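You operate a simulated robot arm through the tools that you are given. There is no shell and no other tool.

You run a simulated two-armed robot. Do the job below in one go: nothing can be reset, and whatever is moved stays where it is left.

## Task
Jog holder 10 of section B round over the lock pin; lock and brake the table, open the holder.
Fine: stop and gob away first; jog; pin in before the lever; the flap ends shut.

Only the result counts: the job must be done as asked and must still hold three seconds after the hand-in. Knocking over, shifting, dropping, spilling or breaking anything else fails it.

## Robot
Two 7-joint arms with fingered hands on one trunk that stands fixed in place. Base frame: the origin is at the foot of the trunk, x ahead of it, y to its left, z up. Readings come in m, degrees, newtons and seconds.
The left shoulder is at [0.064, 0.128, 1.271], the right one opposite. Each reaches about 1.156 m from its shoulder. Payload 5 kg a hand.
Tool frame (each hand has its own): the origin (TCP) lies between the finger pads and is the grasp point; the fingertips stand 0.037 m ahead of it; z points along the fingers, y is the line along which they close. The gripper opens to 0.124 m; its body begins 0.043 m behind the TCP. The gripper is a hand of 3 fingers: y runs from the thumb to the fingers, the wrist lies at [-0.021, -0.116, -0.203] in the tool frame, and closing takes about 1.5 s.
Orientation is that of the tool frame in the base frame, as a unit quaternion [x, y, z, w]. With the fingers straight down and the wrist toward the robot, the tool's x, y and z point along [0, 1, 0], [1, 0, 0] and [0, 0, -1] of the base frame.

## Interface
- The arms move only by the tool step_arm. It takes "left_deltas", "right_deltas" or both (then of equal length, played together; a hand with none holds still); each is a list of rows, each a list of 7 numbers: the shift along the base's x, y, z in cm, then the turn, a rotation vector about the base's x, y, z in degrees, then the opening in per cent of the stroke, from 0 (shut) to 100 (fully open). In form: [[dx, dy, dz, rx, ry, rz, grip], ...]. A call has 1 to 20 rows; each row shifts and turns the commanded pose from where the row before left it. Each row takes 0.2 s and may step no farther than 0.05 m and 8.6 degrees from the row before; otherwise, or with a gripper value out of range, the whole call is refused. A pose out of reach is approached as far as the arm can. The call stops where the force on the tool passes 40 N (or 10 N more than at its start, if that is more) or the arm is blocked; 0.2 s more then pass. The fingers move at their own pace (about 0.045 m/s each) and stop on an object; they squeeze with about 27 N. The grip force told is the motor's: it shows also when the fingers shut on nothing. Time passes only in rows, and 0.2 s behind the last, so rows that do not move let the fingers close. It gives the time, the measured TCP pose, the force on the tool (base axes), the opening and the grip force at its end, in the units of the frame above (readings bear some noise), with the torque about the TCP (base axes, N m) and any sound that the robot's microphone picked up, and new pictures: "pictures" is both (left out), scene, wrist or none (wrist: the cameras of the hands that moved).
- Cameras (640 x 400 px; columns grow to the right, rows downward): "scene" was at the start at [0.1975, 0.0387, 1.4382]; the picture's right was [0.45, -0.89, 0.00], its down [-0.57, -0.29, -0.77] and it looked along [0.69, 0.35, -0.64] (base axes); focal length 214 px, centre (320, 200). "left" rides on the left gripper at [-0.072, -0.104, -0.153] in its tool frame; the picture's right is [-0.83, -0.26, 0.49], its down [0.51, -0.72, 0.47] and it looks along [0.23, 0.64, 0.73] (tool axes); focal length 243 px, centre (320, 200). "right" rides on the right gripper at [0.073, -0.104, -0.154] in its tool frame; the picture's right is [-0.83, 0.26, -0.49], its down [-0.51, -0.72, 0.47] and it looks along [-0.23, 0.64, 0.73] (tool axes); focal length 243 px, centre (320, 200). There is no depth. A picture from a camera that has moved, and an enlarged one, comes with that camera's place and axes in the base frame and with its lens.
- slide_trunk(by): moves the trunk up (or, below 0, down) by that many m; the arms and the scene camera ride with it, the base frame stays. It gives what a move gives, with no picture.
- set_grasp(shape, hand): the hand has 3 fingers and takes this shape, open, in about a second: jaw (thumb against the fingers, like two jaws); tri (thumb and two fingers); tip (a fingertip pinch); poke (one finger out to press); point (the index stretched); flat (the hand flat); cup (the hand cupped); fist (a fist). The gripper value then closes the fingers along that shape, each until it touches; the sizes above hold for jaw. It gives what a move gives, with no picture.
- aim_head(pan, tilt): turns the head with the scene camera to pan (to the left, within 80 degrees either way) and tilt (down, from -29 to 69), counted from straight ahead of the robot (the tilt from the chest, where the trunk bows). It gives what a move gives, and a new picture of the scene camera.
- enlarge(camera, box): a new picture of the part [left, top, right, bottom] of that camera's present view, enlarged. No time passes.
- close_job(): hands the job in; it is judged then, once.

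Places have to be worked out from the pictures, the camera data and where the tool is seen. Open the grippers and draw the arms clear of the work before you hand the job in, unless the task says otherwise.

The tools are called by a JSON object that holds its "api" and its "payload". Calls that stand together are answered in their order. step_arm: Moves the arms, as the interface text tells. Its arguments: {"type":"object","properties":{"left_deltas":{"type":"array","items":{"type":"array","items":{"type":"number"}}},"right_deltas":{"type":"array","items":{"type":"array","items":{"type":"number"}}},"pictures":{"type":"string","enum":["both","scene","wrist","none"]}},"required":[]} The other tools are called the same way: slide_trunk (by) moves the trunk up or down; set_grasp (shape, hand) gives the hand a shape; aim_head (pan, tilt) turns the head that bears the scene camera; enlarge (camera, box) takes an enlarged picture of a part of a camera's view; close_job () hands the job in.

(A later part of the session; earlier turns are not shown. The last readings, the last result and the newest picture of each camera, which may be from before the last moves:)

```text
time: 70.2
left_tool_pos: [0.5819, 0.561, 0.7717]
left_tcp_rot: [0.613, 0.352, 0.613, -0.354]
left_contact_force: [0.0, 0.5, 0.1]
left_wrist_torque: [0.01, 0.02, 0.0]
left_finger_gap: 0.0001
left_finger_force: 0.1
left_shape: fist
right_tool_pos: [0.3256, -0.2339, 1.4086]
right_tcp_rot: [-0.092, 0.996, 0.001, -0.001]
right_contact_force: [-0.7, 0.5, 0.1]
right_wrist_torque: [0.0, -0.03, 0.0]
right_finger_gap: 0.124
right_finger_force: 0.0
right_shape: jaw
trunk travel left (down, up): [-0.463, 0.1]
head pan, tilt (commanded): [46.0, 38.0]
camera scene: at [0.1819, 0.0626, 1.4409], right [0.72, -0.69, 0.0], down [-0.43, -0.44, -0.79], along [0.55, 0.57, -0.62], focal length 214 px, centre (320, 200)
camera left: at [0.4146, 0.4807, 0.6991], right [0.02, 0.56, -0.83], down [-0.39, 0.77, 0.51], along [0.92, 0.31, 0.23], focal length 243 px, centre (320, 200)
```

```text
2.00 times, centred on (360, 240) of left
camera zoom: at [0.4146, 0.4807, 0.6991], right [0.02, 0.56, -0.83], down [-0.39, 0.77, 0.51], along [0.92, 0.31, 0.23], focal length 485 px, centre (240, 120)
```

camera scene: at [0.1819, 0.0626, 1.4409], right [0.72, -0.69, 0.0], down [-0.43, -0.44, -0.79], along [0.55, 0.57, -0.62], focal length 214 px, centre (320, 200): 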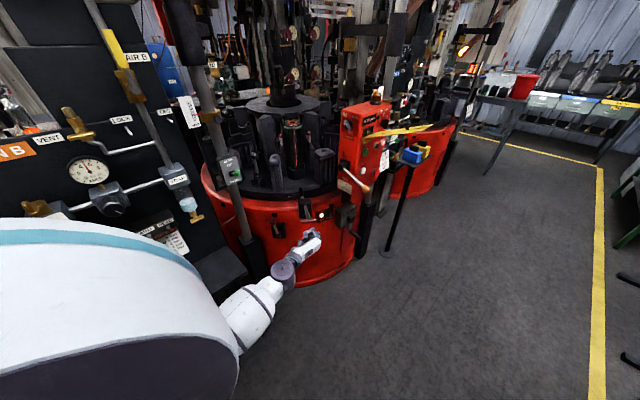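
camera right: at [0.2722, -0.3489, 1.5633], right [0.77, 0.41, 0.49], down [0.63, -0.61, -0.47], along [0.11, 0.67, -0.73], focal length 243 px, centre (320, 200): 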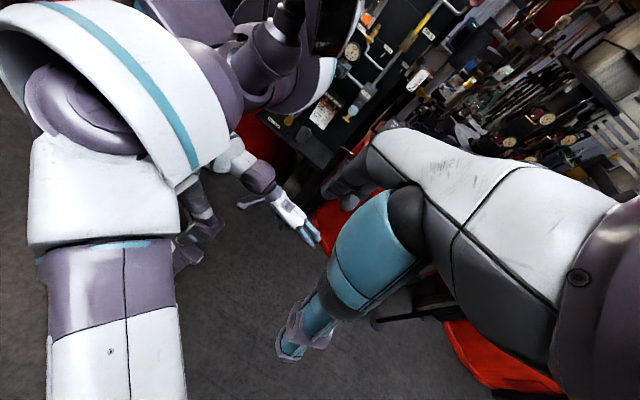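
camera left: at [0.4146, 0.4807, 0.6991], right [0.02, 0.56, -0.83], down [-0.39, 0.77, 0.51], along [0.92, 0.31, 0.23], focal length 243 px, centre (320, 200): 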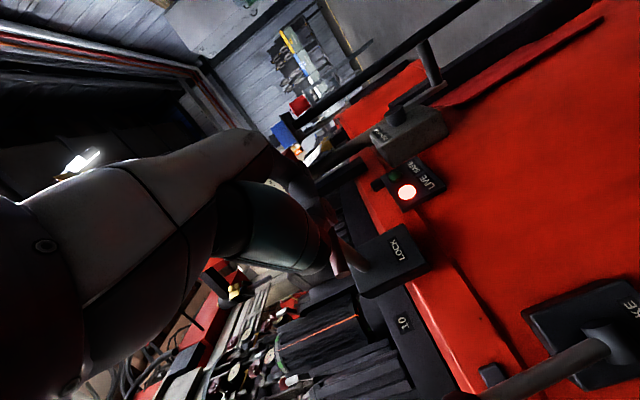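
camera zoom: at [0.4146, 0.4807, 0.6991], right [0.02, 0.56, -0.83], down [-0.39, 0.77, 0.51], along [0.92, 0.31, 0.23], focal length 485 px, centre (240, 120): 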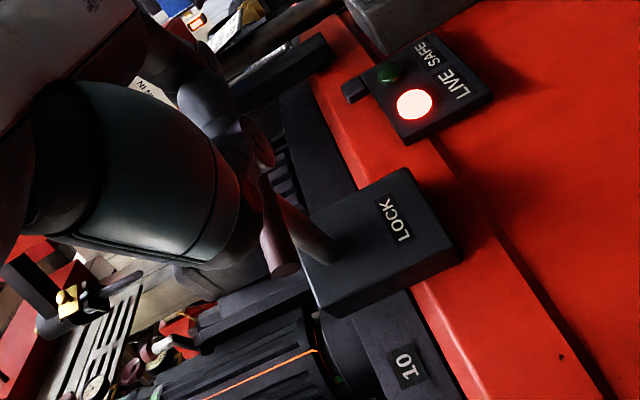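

The fist is just in front of and under the bar in view; heights match. I'll advance in 1 cm steps along the pin axis until it touches.

{"api": "step_arm", "payload": {"left_deltas": [[0.5, 0.87, 0, 0, 0, 0, 100], [0.5, 0.87, 0, 0, 0, 0, 100], [0.5, 0.87, 0, 0, 0, 0, 100], [0.5, 0.87, 0, 0, 0, 0, 100]], "pictures": "both"}}

{"api": "enlarge", "payload": {"camera": "scene", "box": [270, 190, 334, 230]}}

{"api": "enlarge", "payload": {"camera": "left", "box": [200, 140, 520, 340]}}

```text
time: 71.2
left_tool_pos: [0.5997, 0.5948, 0.7725]
left_tcp_rot: [0.613, 0.353, 0.613, -0.353]
left_contact_force: [-0.2, -0.3, -0.5]
left_wrist_torque: [0.01, -0.01, 0.01]
left_finger_gap: 0.0001
left_finger_force: 0.0
left_shape: fist
right_tool_pos: [0.326, -0.2348, 1.4081]
right_tcp_rot: [-0.093, 0.996, 0.001, -0.001]
right_contact_force: [0.6, -0.4, 0.4]
right_wrist_torque: [0.0, 0.01, -0.03]
right_finger_gap: 0.1238
right_finger_force: 0.1
right_shape: jaw
trunk travel left (down, up): [-0.463, 0.1]
head pan, tilt (commanded): [46.0, 38.0]
camera scene: at [0.182, 0.0626, 1.4409], right [0.72, -0.69, 0.0], down [-0.43, -0.44, -0.79], along [0.55, 0.57, -0.62], focal length 214 px, centre (320, 200)
camera left: at [0.4337, 0.5152, 0.6997], right [0.02, 0.56, -0.83], down [-0.39, 0.77, 0.51], along [0.92, 0.31, 0.23], focal length 243 px, centre (320, 200)
```

scene: 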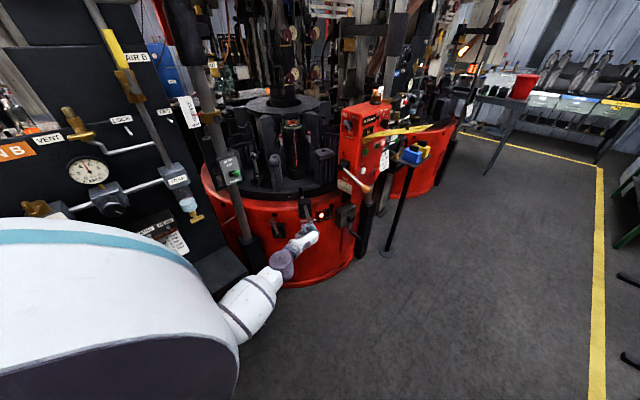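
left: 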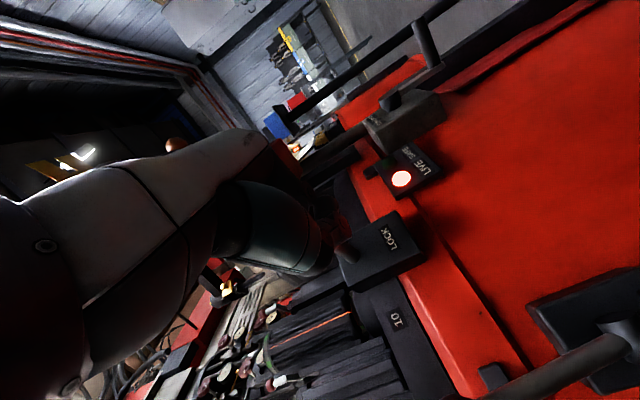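

```text
10.00 times, centred on (302, 210) of scene
camera zoom: at [0.182, 0.0626, 1.4409], right [0.72, -0.69, 0.0], down [-0.43, -0.44, -0.79], along [0.55, 0.57, -0.62], focal length 2145 px, centre (500, 100)
```

zoom: 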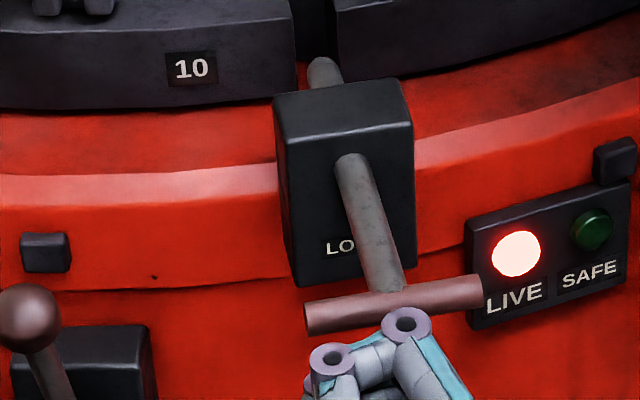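

```text
2.00 times, centred on (360, 240) of left
camera zoom: at [0.4337, 0.5152, 0.6997], right [0.02, 0.56, -0.83], down [-0.39, 0.77, 0.51], along [0.92, 0.31, 0.23], focal length 485 px, centre (240, 120)
```

zoom: 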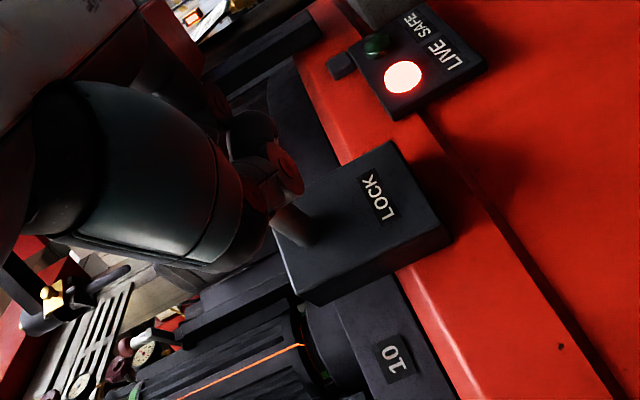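

The knuckles are at the bar, centred on the rod. Now push the pin in along the axis, listening for a click.

{"api": "step_arm", "payload": {"left_deltas": [[0.5, 0.87, 0, 0, 0, 0, 100], [0.5, 0.87, 0, 0, 0, 0, 100], [0.5, 0.87, 0, 0, 0, 0, 100], [0.5, 0.87, 0, 0, 0, 0, 100]], "pictures": "scene"}}

{"api": "enlarge", "payload": {"camera": "scene", "box": [270, 190, 334, 230]}}

```text
time: 72.2
left_tool_pos: [0.6198, 0.6314, 0.7729]
left_tcp_rot: [0.612, 0.354, 0.613, -0.353]
left_contact_force: [0.0, -2.1, -0.1]
left_wrist_torque: [-0.02, -0.03, -0.07]
left_finger_gap: 0.0001
left_finger_force: 0.0
left_shape: fist
right_tool_pos: [0.3267, -0.2354, 1.4083]
right_tcp_rot: [-0.092, 0.996, 0.001, -0.001]
right_contact_force: [0.3, -0.1, -0.8]
right_wrist_torque: [0.03, 0.0, -0.02]
right_finger_gap: 0.1238
right_finger_force: 0.1
right_shape: jaw
trunk travel left (down, up): [-0.463, 0.1]
head pan, tilt (commanded): [46.0, 38.0]
camera scene: at [0.1822, 0.0625, 1.4409], right [0.72, -0.69, 0.0], down [-0.43, -0.44, -0.79], along [0.55, 0.57, -0.62], focal length 214 px, centre (320, 200)
```

scene: 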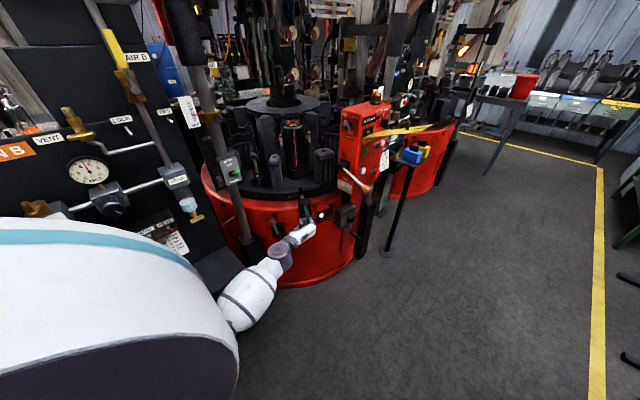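

```text
10.00 times, centred on (302, 210) of scene
camera zoom: at [0.1822, 0.0625, 1.4409], right [0.72, -0.69, 0.0], down [-0.43, -0.44, -0.79], along [0.55, 0.57, -0.62], focal length 2145 px, centre (500, 100)
```

zoom: 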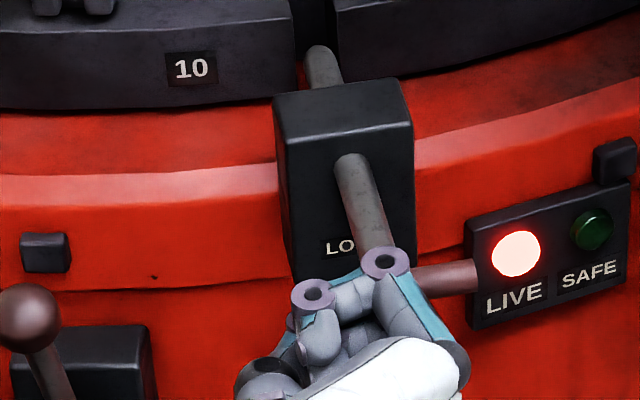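

The bar is moving in and the pin tip is advancing toward the notch with only ≈ 2 N. Keep pushing.

{"api": "step_arm", "payload": {"left_deltas": [[0.5, 0.87, 0, 0, 0, 0, 100], [0.5, 0.87, 0, 0, 0, 0, 100], [0.5, 0.87, 0, 0, 0, 0, 100], [0.5, 0.87, 0, 0, 0, 0, 100]], "pictures": "scene"}}

{"api": "enlarge", "payload": {"camera": "scene", "box": [270, 190, 334, 230]}}

```text
time: 73.1
left_tool_pos: [0.6368, 0.652, 0.7719]
left_tcp_rot: [0.613, 0.351, 0.615, -0.349]
left_contact_force: [-19.2, -18.0, 9.4]
left_wrist_torque: [-0.15, -0.19, -0.75]
left_finger_gap: 0.0
left_finger_force: 0.1
left_shape: fist
right_tool_pos: [0.3233, -0.2358, 1.4096]
right_tcp_rot: [-0.093, 0.996, 0.001, 0.0]
right_contact_force: [-0.5, 0.7, 0.2]
right_wrist_torque: [-0.04, 0.02, -0.01]
right_finger_gap: 0.1236
right_finger_force: 0.1
right_shape: jaw
trunk travel left (down, up): [-0.463, 0.1]
head pan, tilt (commanded): [46.0, 38.0]
stopped in row 4 (left hand): the force on the tool passed its limit at 47 N (the readings are from after the stop); the commanded pose is now the measured one
camera scene: at [0.1802, 0.0609, 1.4413], right [0.72, -0.69, 0.0], down [-0.43, -0.44, -0.79], along [0.55, 0.57, -0.61], focal length 214 px, centre (320, 200)
```

scene: 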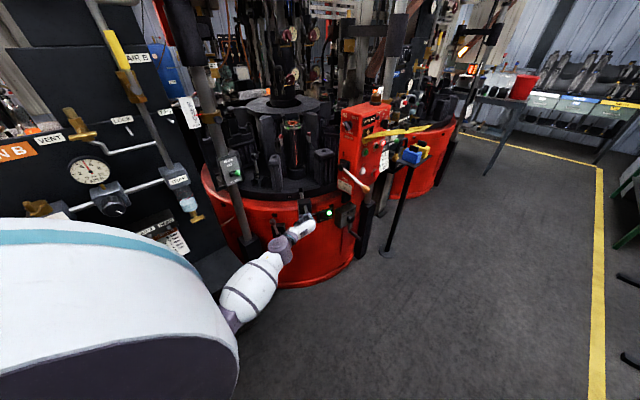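

```text
10.00 times, centred on (302, 210) of scene
camera zoom: at [0.1802, 0.0609, 1.4413], right [0.72, -0.69, 0.0], down [-0.43, -0.44, -0.79], along [0.55, 0.57, -0.61], focal length 2145 px, centre (500, 100)
```

zoom: 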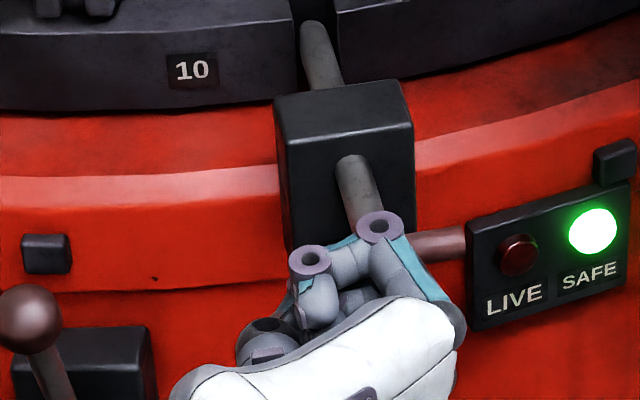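

SAFE is lit green — the pin is home in the notch. I'll back straight off from the bar and then study the brake lever.

{"api": "step_arm", "payload": {"left_deltas": [[-0.5, -0.87, 0, 0, 0, 0, 100], [-1, -1.73, 0, 0, 0, 0, 100], [-2, -3.46, 0, 0, 0, 0, 100], [-2, -3.46, 0, 0, 0, 0, 100], [-2, -2, 0, 0, 0, 0, 100]], "pictures": "both"}}

{"api": "enlarge", "payload": {"camera": "scene", "box": [270, 180, 334, 220]}}

{"api": "enlarge", "payload": {"camera": "scene", "box": [240, 200, 304, 240]}}

{"api": "enlarge", "payload": {"camera": "left", "box": [400, 240, 640, 390]}}

```text
time: 74.3
left_tool_pos: [0.5598, 0.5358, 0.7732]
left_tcp_rot: [0.614, 0.352, 0.614, -0.35]
left_contact_force: [0.4, 0.0, -0.1]
left_wrist_torque: [-0.02, 0.0, 0.03]
left_finger_gap: 0.0
left_finger_force: 0.0
left_shape: fist
right_tool_pos: [0.3243, -0.237, 1.4085]
right_tcp_rot: [-0.092, 0.996, 0.001, 0.0]
right_contact_force: [-0.2, -0.3, 0.2]
right_wrist_torque: [0.01, -0.02, 0.02]
right_finger_gap: 0.1239
right_finger_force: 0.0
right_shape: jaw
trunk travel left (down, up): [-0.463, 0.1]
head pan, tilt (commanded): [46.0, 38.0]
camera scene: at [0.1807, 0.0617, 1.4411], right [0.72, -0.69, 0.0], down [-0.43, -0.44, -0.79], along [0.55, 0.57, -0.61], focal length 214 px, centre (320, 200)
camera left: at [0.3924, 0.4562, 0.7012], right [0.02, 0.56, -0.83], down [-0.38, 0.77, 0.51], along [0.92, 0.31, 0.23], focal length 243 px, centre (320, 200)
```

scene: 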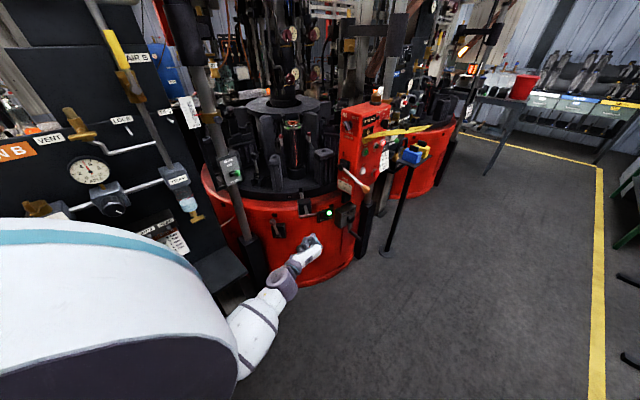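
left: 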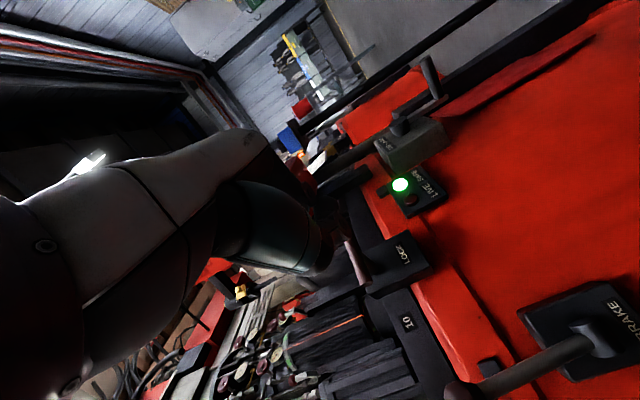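

```text
10.00 times, centred on (302, 200) of scene
camera zoom: at [0.1807, 0.0617, 1.4411], right [0.72, -0.69, 0.0], down [-0.43, -0.44, -0.79], along [0.55, 0.57, -0.61], focal length 2145 px, centre (500, 200)
```

zoom: 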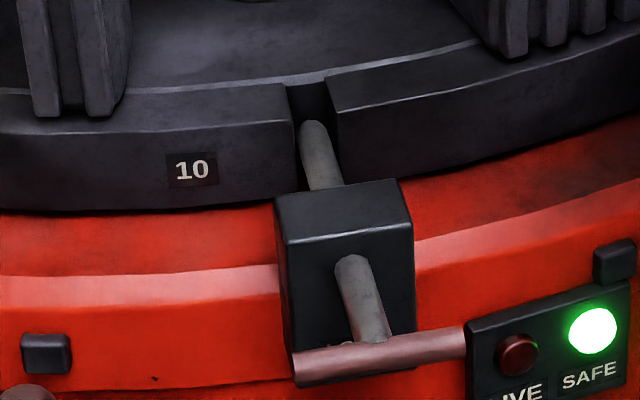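

```text
10.00 times, centred on (272, 220) of scene
camera zoom: at [0.1807, 0.0617, 1.4411], right [0.72, -0.69, 0.0], down [-0.43, -0.44, -0.79], along [0.55, 0.57, -0.61], focal length 2145 px, centre (800, 0)
```

zoom: 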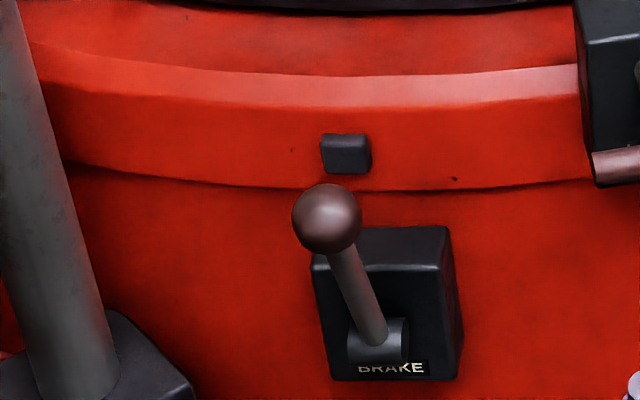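

```text
2.67 times, centred on (520, 315) of left
camera zoom: at [0.3924, 0.4562, 0.7012], right [0.02, 0.56, -0.83], down [-0.38, 0.77, 0.51], along [0.92, 0.31, 0.23], focal length 647 px, centre (-213, -107)
```

zoom: 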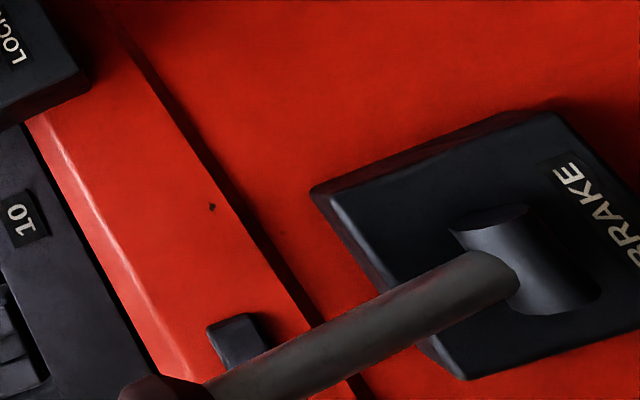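

The brake lever pivots about a tangential boss at ≈ (0.562, 0.782, 0.609) and its ball is up at ≈ (0.53, 0.742, 0.736); it should swing outward-down. I'll turn the fist to point straight down (wrist toward me, clear of the BLOW post) in free space first.

{"api": "step_arm", "payload": {"left_deltas": [[-0.4, -0.6, 1.3, -6.76, -0.92, 4.18, 100], [-0.4, -0.6, 1.3, -6.76, -0.92, 4.18, 100], [-0.4, -0.6, 1.3, -6.76, -0.92, 4.18, 100], [-0.4, -0.6, 1.3, -6.76, -0.92, 4.18, 100], [-0.4, -0.6, 1.3, -6.76, -0.92, 4.18, 100], [-0.4, -0.6, 1.3, -6.76, -0.92, 4.18, 100], [-0.4, -0.6, 1.3, -6.76, -0.92, 4.18, 100], [-0.4, -0.6, 1.3, -6.76, -0.92, 4.18, 100], [-0.4, -0.6, 1.3, -6.76, -0.92, 4.18, 100], [-0.4, -0.6, 1.3, -6.76, -0.92, 4.18, 100], [-0.4, -0.6, 1.3, -6.76, -0.92, 4.18, 100], [-0.4, -0.6, 1.3, -6.76, -0.92, 4.18, 100], [-0.4, -0.6, 1.3, -6.76, -0.92, 4.18, 100], [-0.4, -0.6, 1.3, -6.76, -0.92, 4.18, 100]], "pictures": "both"}}

```text
time: 77.3
left_tool_pos: [0.5065, 0.4526, 0.9534]
left_tcp_rot: [0.377, 0.926, 0.003, 0.003]
left_contact_force: [-0.4, 0.1, 0.3]
left_wrist_torque: [0.0, 0.01, 0.03]
left_finger_gap: 0.0
left_finger_force: 0.1
left_shape: fist
right_tool_pos: [0.3256, -0.2338, 1.4085]
right_tcp_rot: [-0.092, 0.996, 0.001, -0.002]
right_contact_force: [-0.1, -0.5, 1.1]
right_wrist_torque: [0.0, 0.01, -0.03]
right_finger_gap: 0.124
right_finger_force: 0.0
right_shape: jaw
trunk travel left (down, up): [-0.463, 0.1]
head pan, tilt (commanded): [46.0, 38.0]
camera scene: at [0.182, 0.0622, 1.4409], right [0.72, -0.69, 0.0], down [-0.43, -0.44, -0.79], along [0.55, 0.57, -0.62], focal length 214 px, centre (320, 200)
camera left: at [0.4844, 0.3272, 1.1056], right [0.41, -0.77, -0.49], down [-0.86, -0.16, -0.48], along [0.29, 0.62, -0.73], focal length 243 px, centre (320, 200)
```

scene: 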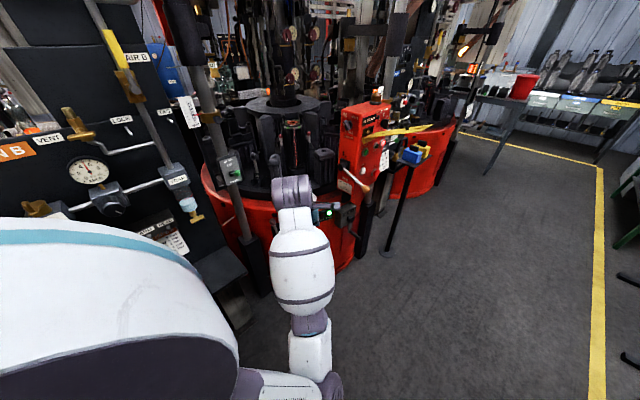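
left: 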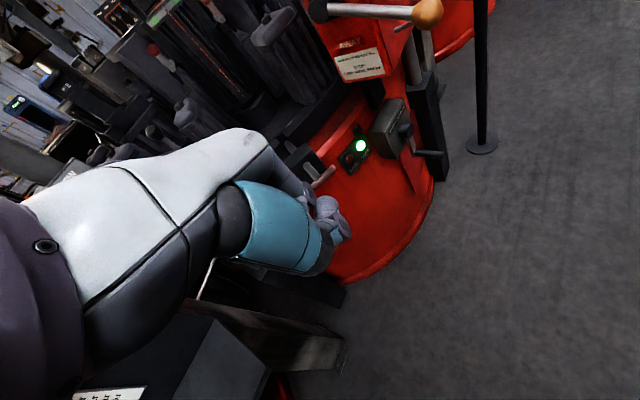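

The fist points down now. I'll carry it to above the brake ball, keeping the wrist clear of the BLOW knob.

{"api": "step_arm", "payload": {"left_deltas": [[0, 4.2, -1.5, 0, 0, 0, 100], [0, 4.2, -1.5, 0, 0, 0, 100], [0, 4.2, -1.5, 0, 0, 0, 100], [0, 4.2, -1.5, 0, 0, 0, 100], [0, 4.2, -1.5, 0, 0, 0, 100], [0, 4.2, -1.5, 0, 0, 0, 100]], "pictures": "both"}}

{"api": "enlarge", "payload": {"camera": "scene", "box": [220, 170, 348, 250]}}

{"api": "enlarge", "payload": {"camera": "left", "box": [200, 140, 440, 290]}}

```text
time: 78.7
left_tool_pos: [0.5084, 0.7081, 0.866]
left_tcp_rot: [0.378, 0.926, 0.003, 0.004]
left_contact_force: [-0.6, 0.5, 0.0]
left_wrist_torque: [-0.04, 0.04, -0.02]
left_finger_gap: 0.0002
left_finger_force: 0.1
left_shape: fist
right_tool_pos: [0.3247, -0.2326, 1.4101]
right_tcp_rot: [-0.092, 0.996, 0.0, -0.001]
right_contact_force: [-0.2, 1.0, -0.3]
right_wrist_torque: [-0.02, 0.01, -0.02]
right_finger_gap: 0.1241
right_finger_force: 0.0
right_shape: jaw
trunk travel left (down, up): [-0.463, 0.1]
head pan, tilt (commanded): [46.0, 38.0]
camera scene: at [0.1814, 0.064, 1.4409], right [0.72, -0.69, 0.0], down [-0.43, -0.44, -0.79], along [0.55, 0.57, -0.62], focal length 214 px, centre (320, 200)
camera left: at [0.486, 0.5824, 1.0193], right [0.41, -0.77, -0.49], down [-0.86, -0.16, -0.48], along [0.29, 0.62, -0.73], focal length 243 px, centre (320, 200)
```

scene: 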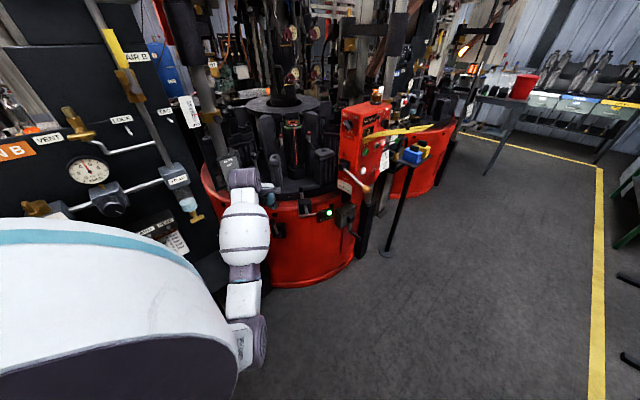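
left: 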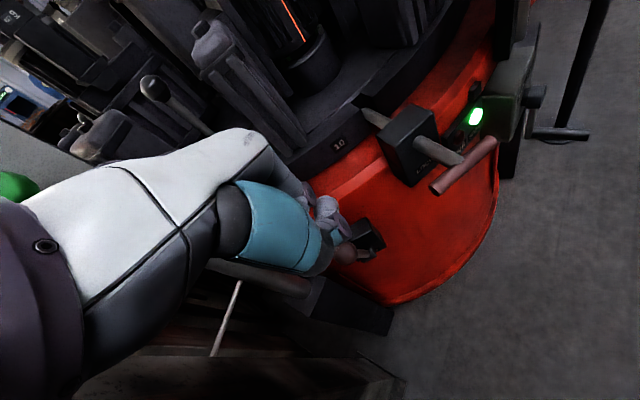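

```text
5.00 times, centred on (284, 210) of scene
camera zoom: at [0.1814, 0.064, 1.4409], right [0.72, -0.69, 0.0], down [-0.43, -0.44, -0.79], along [0.55, 0.57, -0.62], focal length 1072 px, centre (500, 150)
```

zoom: 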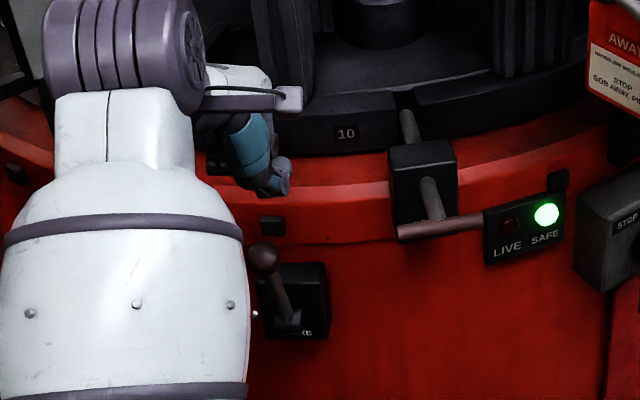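

```text
2.67 times, centred on (320, 215) of left
camera zoom: at [0.486, 0.5824, 1.0193], right [0.41, -0.77, -0.49], down [-0.86, -0.16, -0.48], along [0.29, 0.62, -0.73], focal length 647 px, centre (320, 160)
```

zoom: 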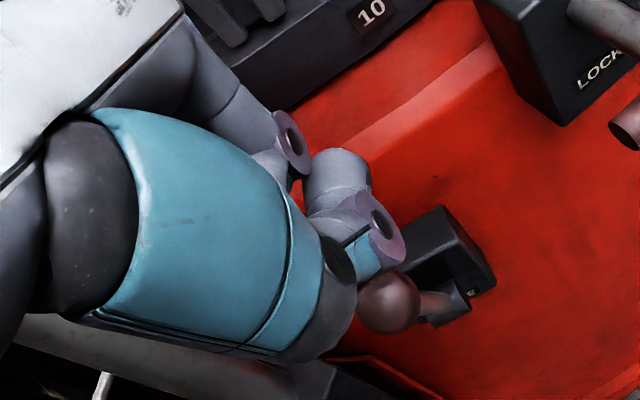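

The ball re-measures at (0.532, 0.743, 0.736), almost right under the knuckles. I'll shift slightly inward and lower until contact.

{"api": "step_arm", "payload": {"left_deltas": [[0.7, 0.9, -2.5, 0, 0, 0, 100], [0, 0, -2.5, 0, 0, 0, 100], [0, 0, -2, 0, 0, 0, 100], [0, 0, -0.8, 0, 0, 0, 100], [0, 0, -0.8, 0, 0, 0, 100]], "pictures": "both"}}

{"api": "enlarge", "payload": {"camera": "scene", "box": [220, 170, 348, 250]}}

{"api": "enlarge", "payload": {"camera": "left", "box": [200, 140, 440, 290]}}

```text
time: 79.9
left_tool_pos: [0.513, 0.7159, 0.7782]
left_tcp_rot: [0.378, 0.926, 0.003, 0.003]
left_contact_force: [-0.1, -0.3, -0.1]
left_wrist_torque: [0.0, 0.03, -0.02]
left_finger_gap: 0.0
left_finger_force: 0.1
left_shape: fist
right_tool_pos: [0.3247, -0.2344, 1.412]
right_tcp_rot: [-0.092, 0.996, 0.001, -0.002]
right_contact_force: [0.6, 0.7, 1.3]
right_wrist_torque: [-0.04, 0.0, 0.04]
right_finger_gap: 0.124
right_finger_force: 0.0
right_shape: jaw
trunk travel left (down, up): [-0.463, 0.1]
head pan, tilt (commanded): [46.0, 38.0]
camera scene: at [0.1815, 0.0622, 1.441], right [0.72, -0.69, 0.0], down [-0.43, -0.44, -0.79], along [0.55, 0.57, -0.62], focal length 214 px, centre (320, 200)
camera left: at [0.4906, 0.5893, 0.9314], right [0.41, -0.77, -0.49], down [-0.86, -0.16, -0.48], along [0.29, 0.62, -0.73], focal length 243 px, centre (320, 200)
```

scene: 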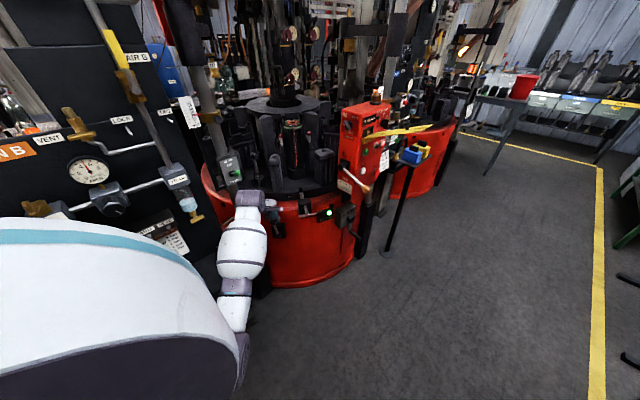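
left: 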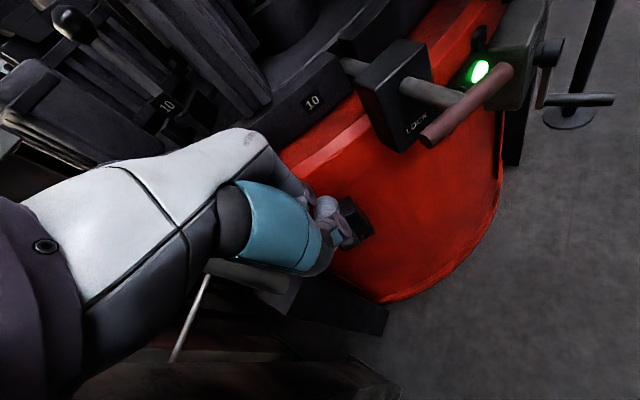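

```text
5.00 times, centred on (284, 210) of scene
camera zoom: at [0.1815, 0.0622, 1.441], right [0.72, -0.69, 0.0], down [-0.43, -0.44, -0.79], along [0.55, 0.57, -0.62], focal length 1072 px, centre (500, 150)
```

zoom: 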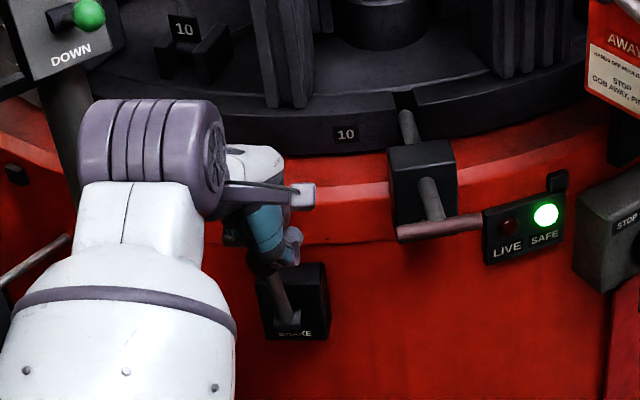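

```text
2.67 times, centred on (320, 215) of left
camera zoom: at [0.4906, 0.5893, 0.9314], right [0.41, -0.77, -0.49], down [-0.86, -0.16, -0.48], along [0.29, 0.62, -0.73], focal length 647 px, centre (320, 160)
```

zoom: 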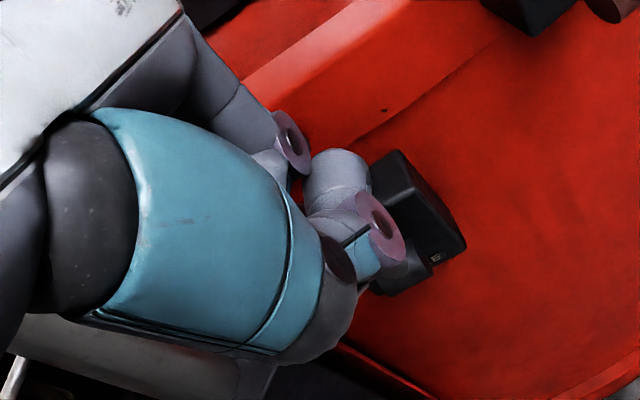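

Still no force; the knuckles hide the ball. I'll lower further until contact.

{"api": "step_arm", "payload": {"left_deltas": [[0, 0, -0.7, 0, 0, 0, 100], [0, 0, -0.7, 0, 0, 0, 100], [0, 0, -0.7, 0, 0, 0, 100]], "pictures": "none"}}

```text
time: 80.7
left_tool_pos: [0.5126, 0.7148, 0.7567]
left_tcp_rot: [0.377, 0.926, 0.004, 0.002]
left_contact_force: [0.8, -0.3, 0.6]
left_wrist_torque: [0.01, 0.02, 0.01]
left_finger_gap: 0.0
left_finger_force: 0.0
left_shape: fist
right_tool_pos: [0.325, -0.235, 1.4096]
right_tcp_rot: [-0.092, 0.996, 0.001, -0.001]
right_contact_force: [-0.5, 0.0, 0.9]
right_wrist_torque: [0.04, 0.01, -0.04]
right_finger_gap: 0.1239
right_finger_force: 0.1
right_shape: jaw
trunk travel left (down, up): [-0.463, 0.1]
head pan, tilt (commanded): [46.0, 38.0]
```

{"api": "step_arm", "payload": {"left_deltas": [[0, 0, -0.7, 0, 0, 0, 100], [0, 0, -0.7, 0, 0, 0, 100]], "pictures": "both"}}

{"api": "enlarge", "payload": {"camera": "scene", "box": [240, 190, 304, 230]}}

{"api": "enlarge", "payload": {"camera": "left", "box": [280, 160, 400, 235]}}

```text
time: 81.3
left_tool_pos: [0.5109, 0.7157, 0.7467]
left_tcp_rot: [0.378, 0.926, 0.007, 0.004]
left_contact_force: [-1.7, 1.8, 14.9]
left_wrist_torque: [0.47, -0.17, 0.07]
left_finger_gap: 0.0
left_finger_force: 0.0
left_shape: fist
right_tool_pos: [0.3232, -0.237, 1.4101]
right_tcp_rot: [-0.093, 0.996, 0.002, 0.0]
right_contact_force: [0.2, 0.7, -1.3]
right_wrist_torque: [-0.01, 0.0, 0.01]
right_finger_gap: 0.1242
right_finger_force: 0.2
right_shape: jaw
trunk travel left (down, up): [-0.463, 0.1]
head pan, tilt (commanded): [46.0, 38.0]
camera scene: at [0.1795, 0.0601, 1.4416], right [0.72, -0.69, 0.0], down [-0.43, -0.44, -0.79], along [0.55, 0.57, -0.61], focal length 214 px, centre (320, 200)
camera left: at [0.489, 0.5889, 0.8986], right [0.42, -0.76, -0.49], down [-0.86, -0.16, -0.48], along [0.29, 0.63, -0.72], focal length 243 px, centre (320, 200)
```

scene: 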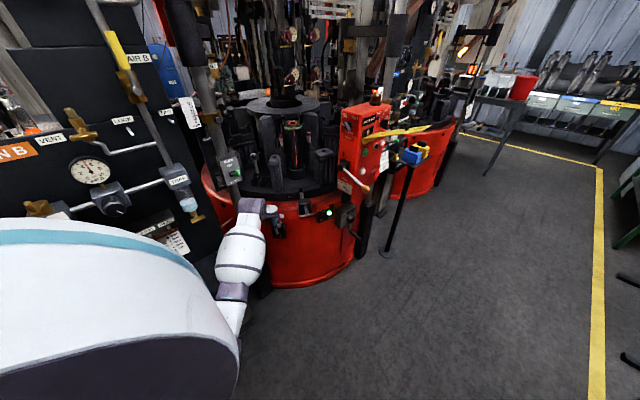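
left: 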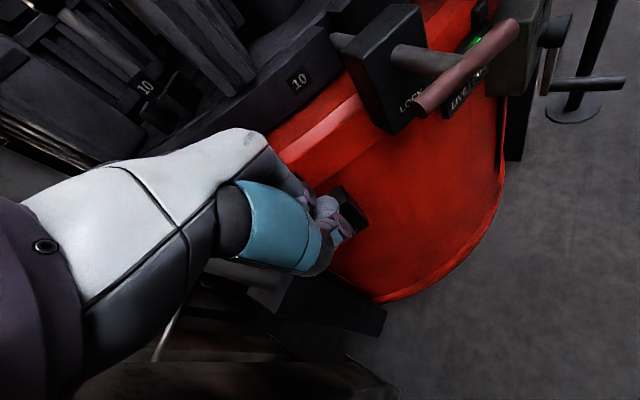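

```text
10.00 times, centred on (272, 210) of scene
camera zoom: at [0.1795, 0.0601, 1.4416], right [0.72, -0.69, 0.0], down [-0.43, -0.44, -0.79], along [0.55, 0.57, -0.61], focal length 2145 px, centre (800, 100)
```

zoom: 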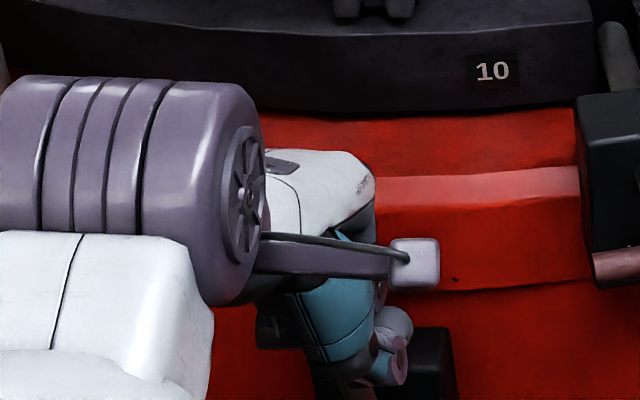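

```text
5.33 times, centred on (340, 198) of left
camera zoom: at [0.489, 0.5889, 0.8986], right [0.42, -0.76, -0.49], down [-0.86, -0.16, -0.48], along [0.29, 0.63, -0.72], focal length 1294 px, centre (213, 213)
```

zoom: 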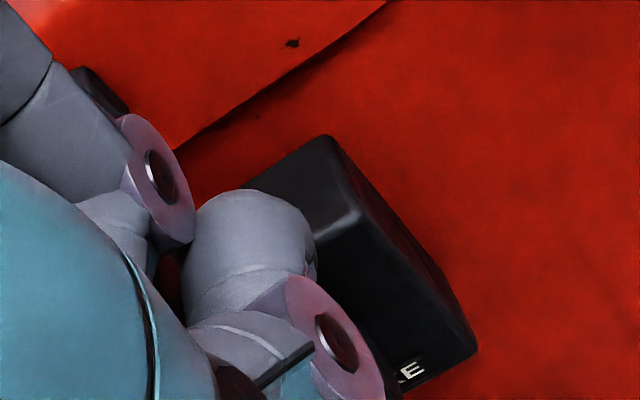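

Contact with the ball at 15 N. Now I'll follow the lever's arc outward and down.

{"api": "step_arm", "payload": {"left_deltas": [[-0.5, -0.5, -0.7, 0, 0, 0, 100], [-0.66, -0.68, -0.6, 0, 0, 0, 100], [-0.68, -0.69, -0.75, 0, 0, 0, 100], [-0.68, -0.69, -0.75, 0, 0, 0, 100]], "pictures": "both"}}

{"api": "enlarge", "payload": {"camera": "scene", "box": [240, 190, 304, 230]}}

{"api": "enlarge", "payload": {"camera": "left", "box": [280, 160, 400, 235]}}

```text
time: 82.3
left_tool_pos: [0.4847, 0.6871, 0.7161]
left_tcp_rot: [0.378, 0.926, 0.004, 0.003]
left_contact_force: [-21.7, -2.8, 25.0]
left_wrist_torque: [0.59, -0.37, 0.45]
left_finger_gap: 0.0
left_finger_force: 0.1
left_shape: fist
right_tool_pos: [0.3211, -0.2375, 1.41]
right_tcp_rot: [-0.093, 0.996, 0.002, 0.0]
right_contact_force: [-0.1, -0.3, 1.2]
right_wrist_torque: [-0.01, 0.03, 0.01]
right_finger_gap: 0.1238
right_finger_force: 0.2
right_shape: jaw
trunk travel left (down, up): [-0.463, 0.1]
head pan, tilt (commanded): [46.0, 38.0]
camera scene: at [0.177, 0.0592, 1.4416], right [0.72, -0.69, 0.0], down [-0.43, -0.44, -0.79], along [0.55, 0.57, -0.61], focal length 214 px, centre (320, 200)
camera left: at [0.4622, 0.5613, 0.8691], right [0.41, -0.77, -0.49], down [-0.86, -0.16, -0.48], along [0.29, 0.62, -0.73], focal length 243 px, centre (320, 200)
```

scene: 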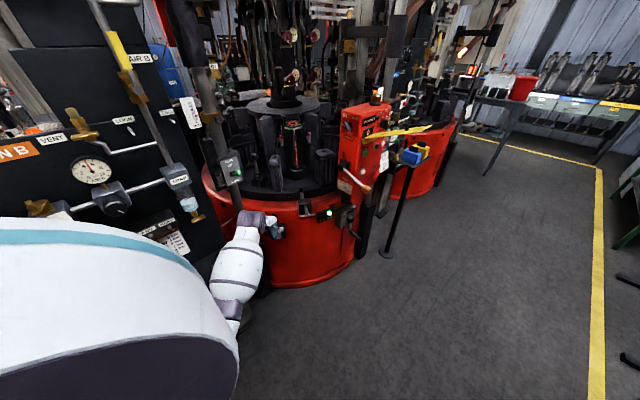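
left: 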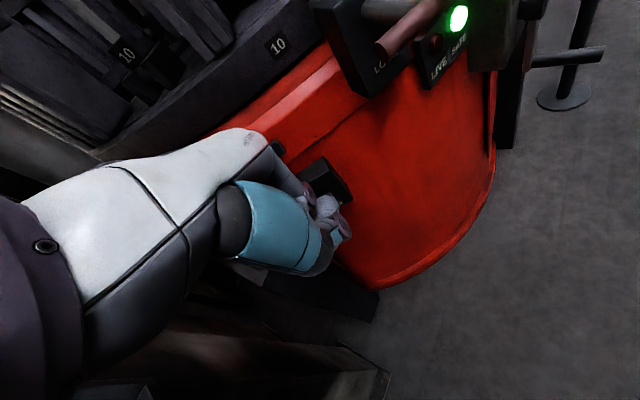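

```text
10.00 times, centred on (272, 210) of scene
camera zoom: at [0.177, 0.0592, 1.4416], right [0.72, -0.69, 0.0], down [-0.43, -0.44, -0.79], along [0.55, 0.57, -0.61], focal length 2145 px, centre (800, 100)
```

zoom: 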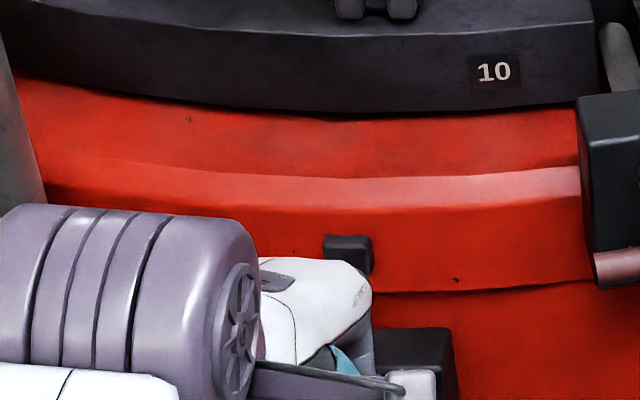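

```text
5.33 times, centred on (340, 198) of left
camera zoom: at [0.4622, 0.5613, 0.8691], right [0.41, -0.77, -0.49], down [-0.86, -0.16, -0.48], along [0.29, 0.62, -0.73], focal length 1294 px, centre (213, 213)
```

zoom: 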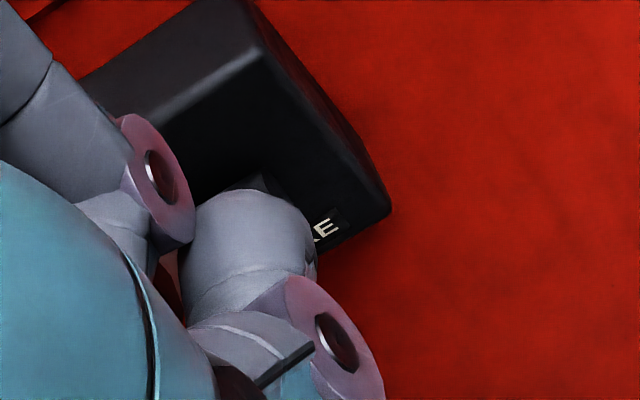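

The lever seems to be following (force ≈ 33 N, partly sideways). I'll relieve the sideways part by moving a bit more −x while continuing down.

{"api": "step_arm", "payload": {"left_deltas": [[-0.9, -0.2, -0.3, 0, 0, 0, 100], [-0.7, -0.5, -0.8, 0, 0, 0, 100], [-0.6, -0.6, -0.9, 0, 0, 0, 100]], "pictures": "none"}}

```text
time: 83.1
left_tool_pos: [0.4659, 0.6756, 0.6937]
left_tcp_rot: [0.379, 0.925, 0.002, 0.003]
left_contact_force: [0.7, 0.4, -0.2]
left_wrist_torque: [-0.02, 0.04, 0.0]
left_finger_gap: 0.0001
left_finger_force: 0.1
left_shape: fist
right_tool_pos: [0.3253, -0.2354, 1.4085]
right_tcp_rot: [-0.092, 0.996, 0.001, 0.0]
right_contact_force: [-0.2, 0.2, -0.1]
right_wrist_torque: [-0.01, -0.01, -0.02]
right_finger_gap: 0.124
right_finger_force: 0.1
right_shape: jaw
trunk travel left (down, up): [-0.463, 0.1]
head pan, tilt (commanded): [46.0, 38.0]
```

The contact force vanished, so the fist probably slipped off. I'll lift up and away to see where the lever is.

{"api": "step_arm", "payload": {"left_deltas": [[-1.5, -1.5, 0, 0, 0, 0, 100], [-2, -2, 3, 0, 0, 0, 100], [-1, -2, 4, 0, 0, 0, 100], [0, -3, 3.5, 0, 0, 0, 100], [0, -3, 3.5, 0, 0, 0, 100]], "pictures": "both"}}

{"api": "enlarge", "payload": {"camera": "scene", "box": [240, 190, 304, 230]}}

{"api": "enlarge", "payload": {"camera": "left", "box": [260, 140, 420, 240]}}

```text
time: 84.3
left_tool_pos: [0.4188, 0.5635, 0.8352]
left_tcp_rot: [0.378, 0.926, 0.004, 0.003]
left_contact_force: [-0.3, -0.5, -0.5]
left_wrist_torque: [0.01, 0.02, -0.01]
left_finger_gap: 0.0001
left_finger_force: 0.0
left_shape: fist
right_tool_pos: [0.3254, -0.2348, 1.4077]
right_tcp_rot: [-0.093, 0.996, 0.001, -0.001]
right_contact_force: [0.3, -0.1, 0.5]
right_wrist_torque: [0.01, 0.0, -0.02]
right_finger_gap: 0.1239
right_finger_force: 0.1
right_shape: jaw
trunk travel left (down, up): [-0.463, 0.1]
head pan, tilt (commanded): [46.0, 38.0]
camera scene: at [0.1814, 0.0615, 1.441], right [0.72, -0.69, 0.0], down [-0.43, -0.44, -0.79], along [0.55, 0.57, -0.62], focal length 214 px, centre (320, 200)
camera left: at [0.396, 0.4364, 0.9871], right [0.41, -0.77, -0.49], down [-0.86, -0.16, -0.48], along [0.29, 0.62, -0.73], focal length 243 px, centre (320, 200)
```

scene: 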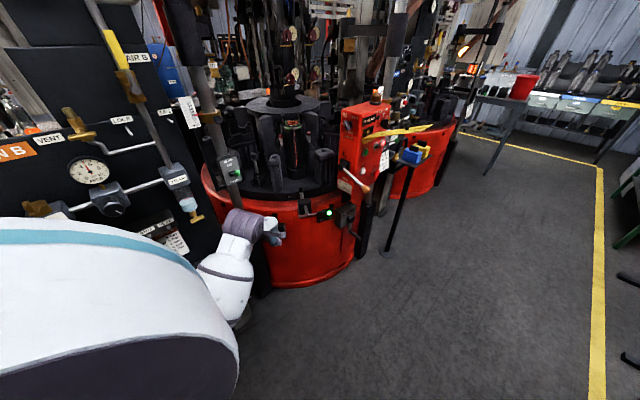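
left: 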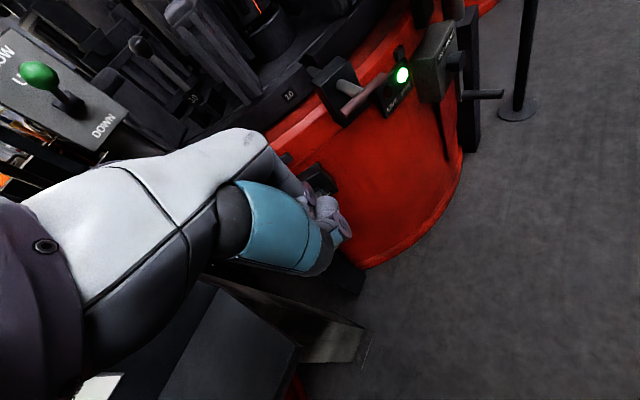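

```text
10.00 times, centred on (272, 210) of scene
camera zoom: at [0.1814, 0.0615, 1.441], right [0.72, -0.69, 0.0], down [-0.43, -0.44, -0.79], along [0.55, 0.57, -0.62], focal length 2145 px, centre (800, 100)
```

zoom: 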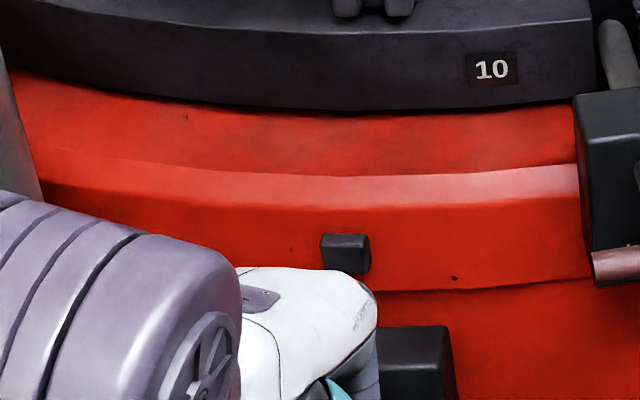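

```text
4.00 times, centred on (340, 190) of left
camera zoom: at [0.396, 0.4364, 0.9871], right [0.41, -0.77, -0.49], down [-0.86, -0.16, -0.48], along [0.29, 0.62, -0.73], focal length 970 px, centre (240, 240)
```

zoom: 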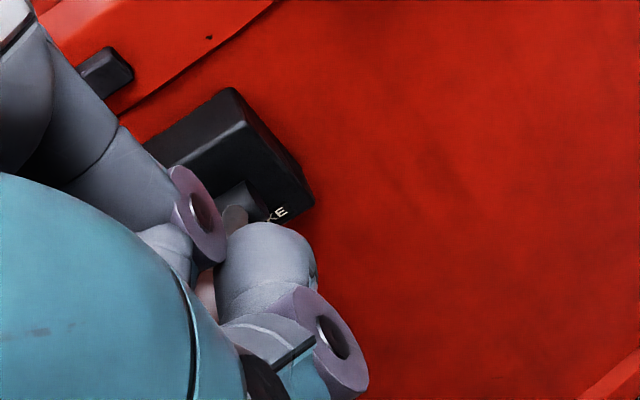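

The hand still covers the lever. I'll move it aside to the right for a clear look.

{"api": "step_arm", "payload": {"left_deltas": [[3, -3, 1, 0, 0, 0, 100], [3.5, -3, 1, 0, 0, 0, 100], [3.5, -3, 1, 0, 0, 0, 100], [3.5, -2, 1, 0, 0, 0, 100]], "pictures": "both"}}

{"api": "enlarge", "payload": {"camera": "scene", "box": [240, 200, 304, 240]}}

{"api": "enlarge", "payload": {"camera": "left", "box": [200, 140, 440, 290]}}

```text
time: 85.3
left_tool_pos: [0.5561, 0.4527, 0.8732]
left_tcp_rot: [0.378, 0.926, 0.005, 0.001]
left_contact_force: [0.3, 0.3, -0.3]
left_wrist_torque: [0.01, 0.0, 0.04]
left_finger_gap: 0.0001
left_finger_force: 0.0
left_shape: fist
right_tool_pos: [0.3284, -0.236, 1.4082]
right_tcp_rot: [-0.093, 0.996, 0.0, -0.002]
right_contact_force: [0.1, 0.2, 0.4]
right_wrist_torque: [0.0, 0.0, 0.0]
right_finger_gap: 0.1236
right_finger_force: 0.1
right_shape: jaw
trunk travel left (down, up): [-0.463, 0.1]
head pan, tilt (commanded): [46.0, 38.0]
camera scene: at [0.1832, 0.0613, 1.4407], right [0.72, -0.69, 0.0], down [-0.43, -0.44, -0.79], along [0.55, 0.57, -0.62], focal length 214 px, centre (320, 200)
camera left: at [0.5335, 0.3267, 1.0254], right [0.41, -0.76, -0.49], down [-0.86, -0.16, -0.48], along [0.29, 0.62, -0.73], focal length 243 px, centre (320, 200)
```

scene: 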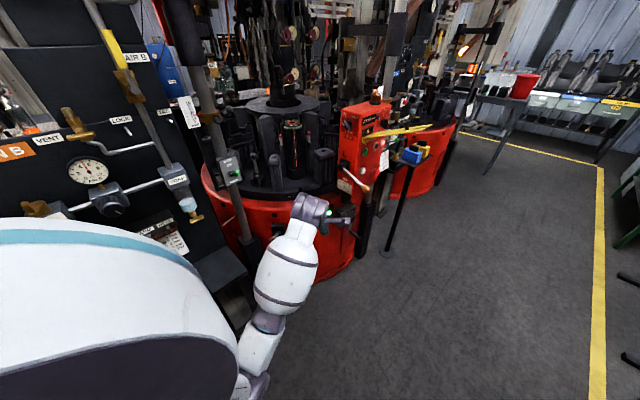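
left: 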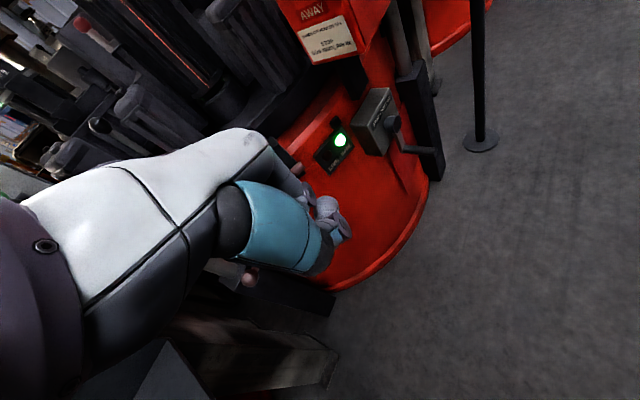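

```text
10.00 times, centred on (272, 220) of scene
camera zoom: at [0.1832, 0.0613, 1.4407], right [0.72, -0.69, 0.0], down [-0.43, -0.44, -0.79], along [0.55, 0.57, -0.62], focal length 2145 px, centre (800, 0)
```

zoom: 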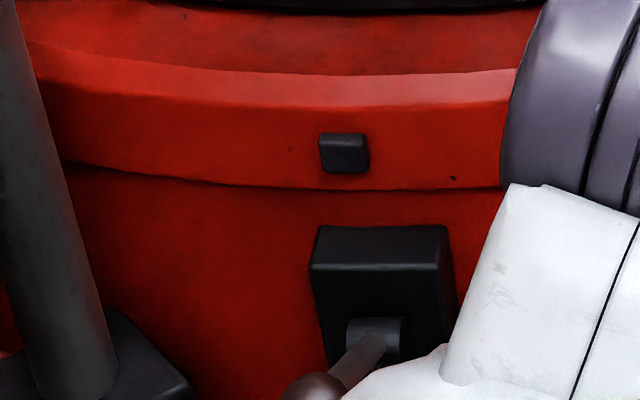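

```text
2.67 times, centred on (320, 215) of left
camera zoom: at [0.5335, 0.3267, 1.0254], right [0.41, -0.76, -0.49], down [-0.86, -0.16, -0.48], along [0.29, 0.62, -0.73], focal length 647 px, centre (320, 160)
```

zoom: 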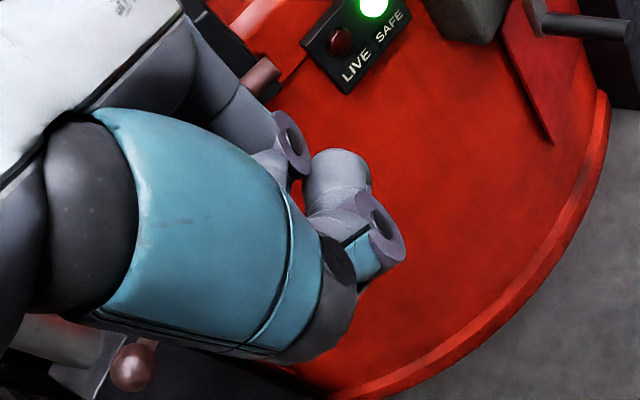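

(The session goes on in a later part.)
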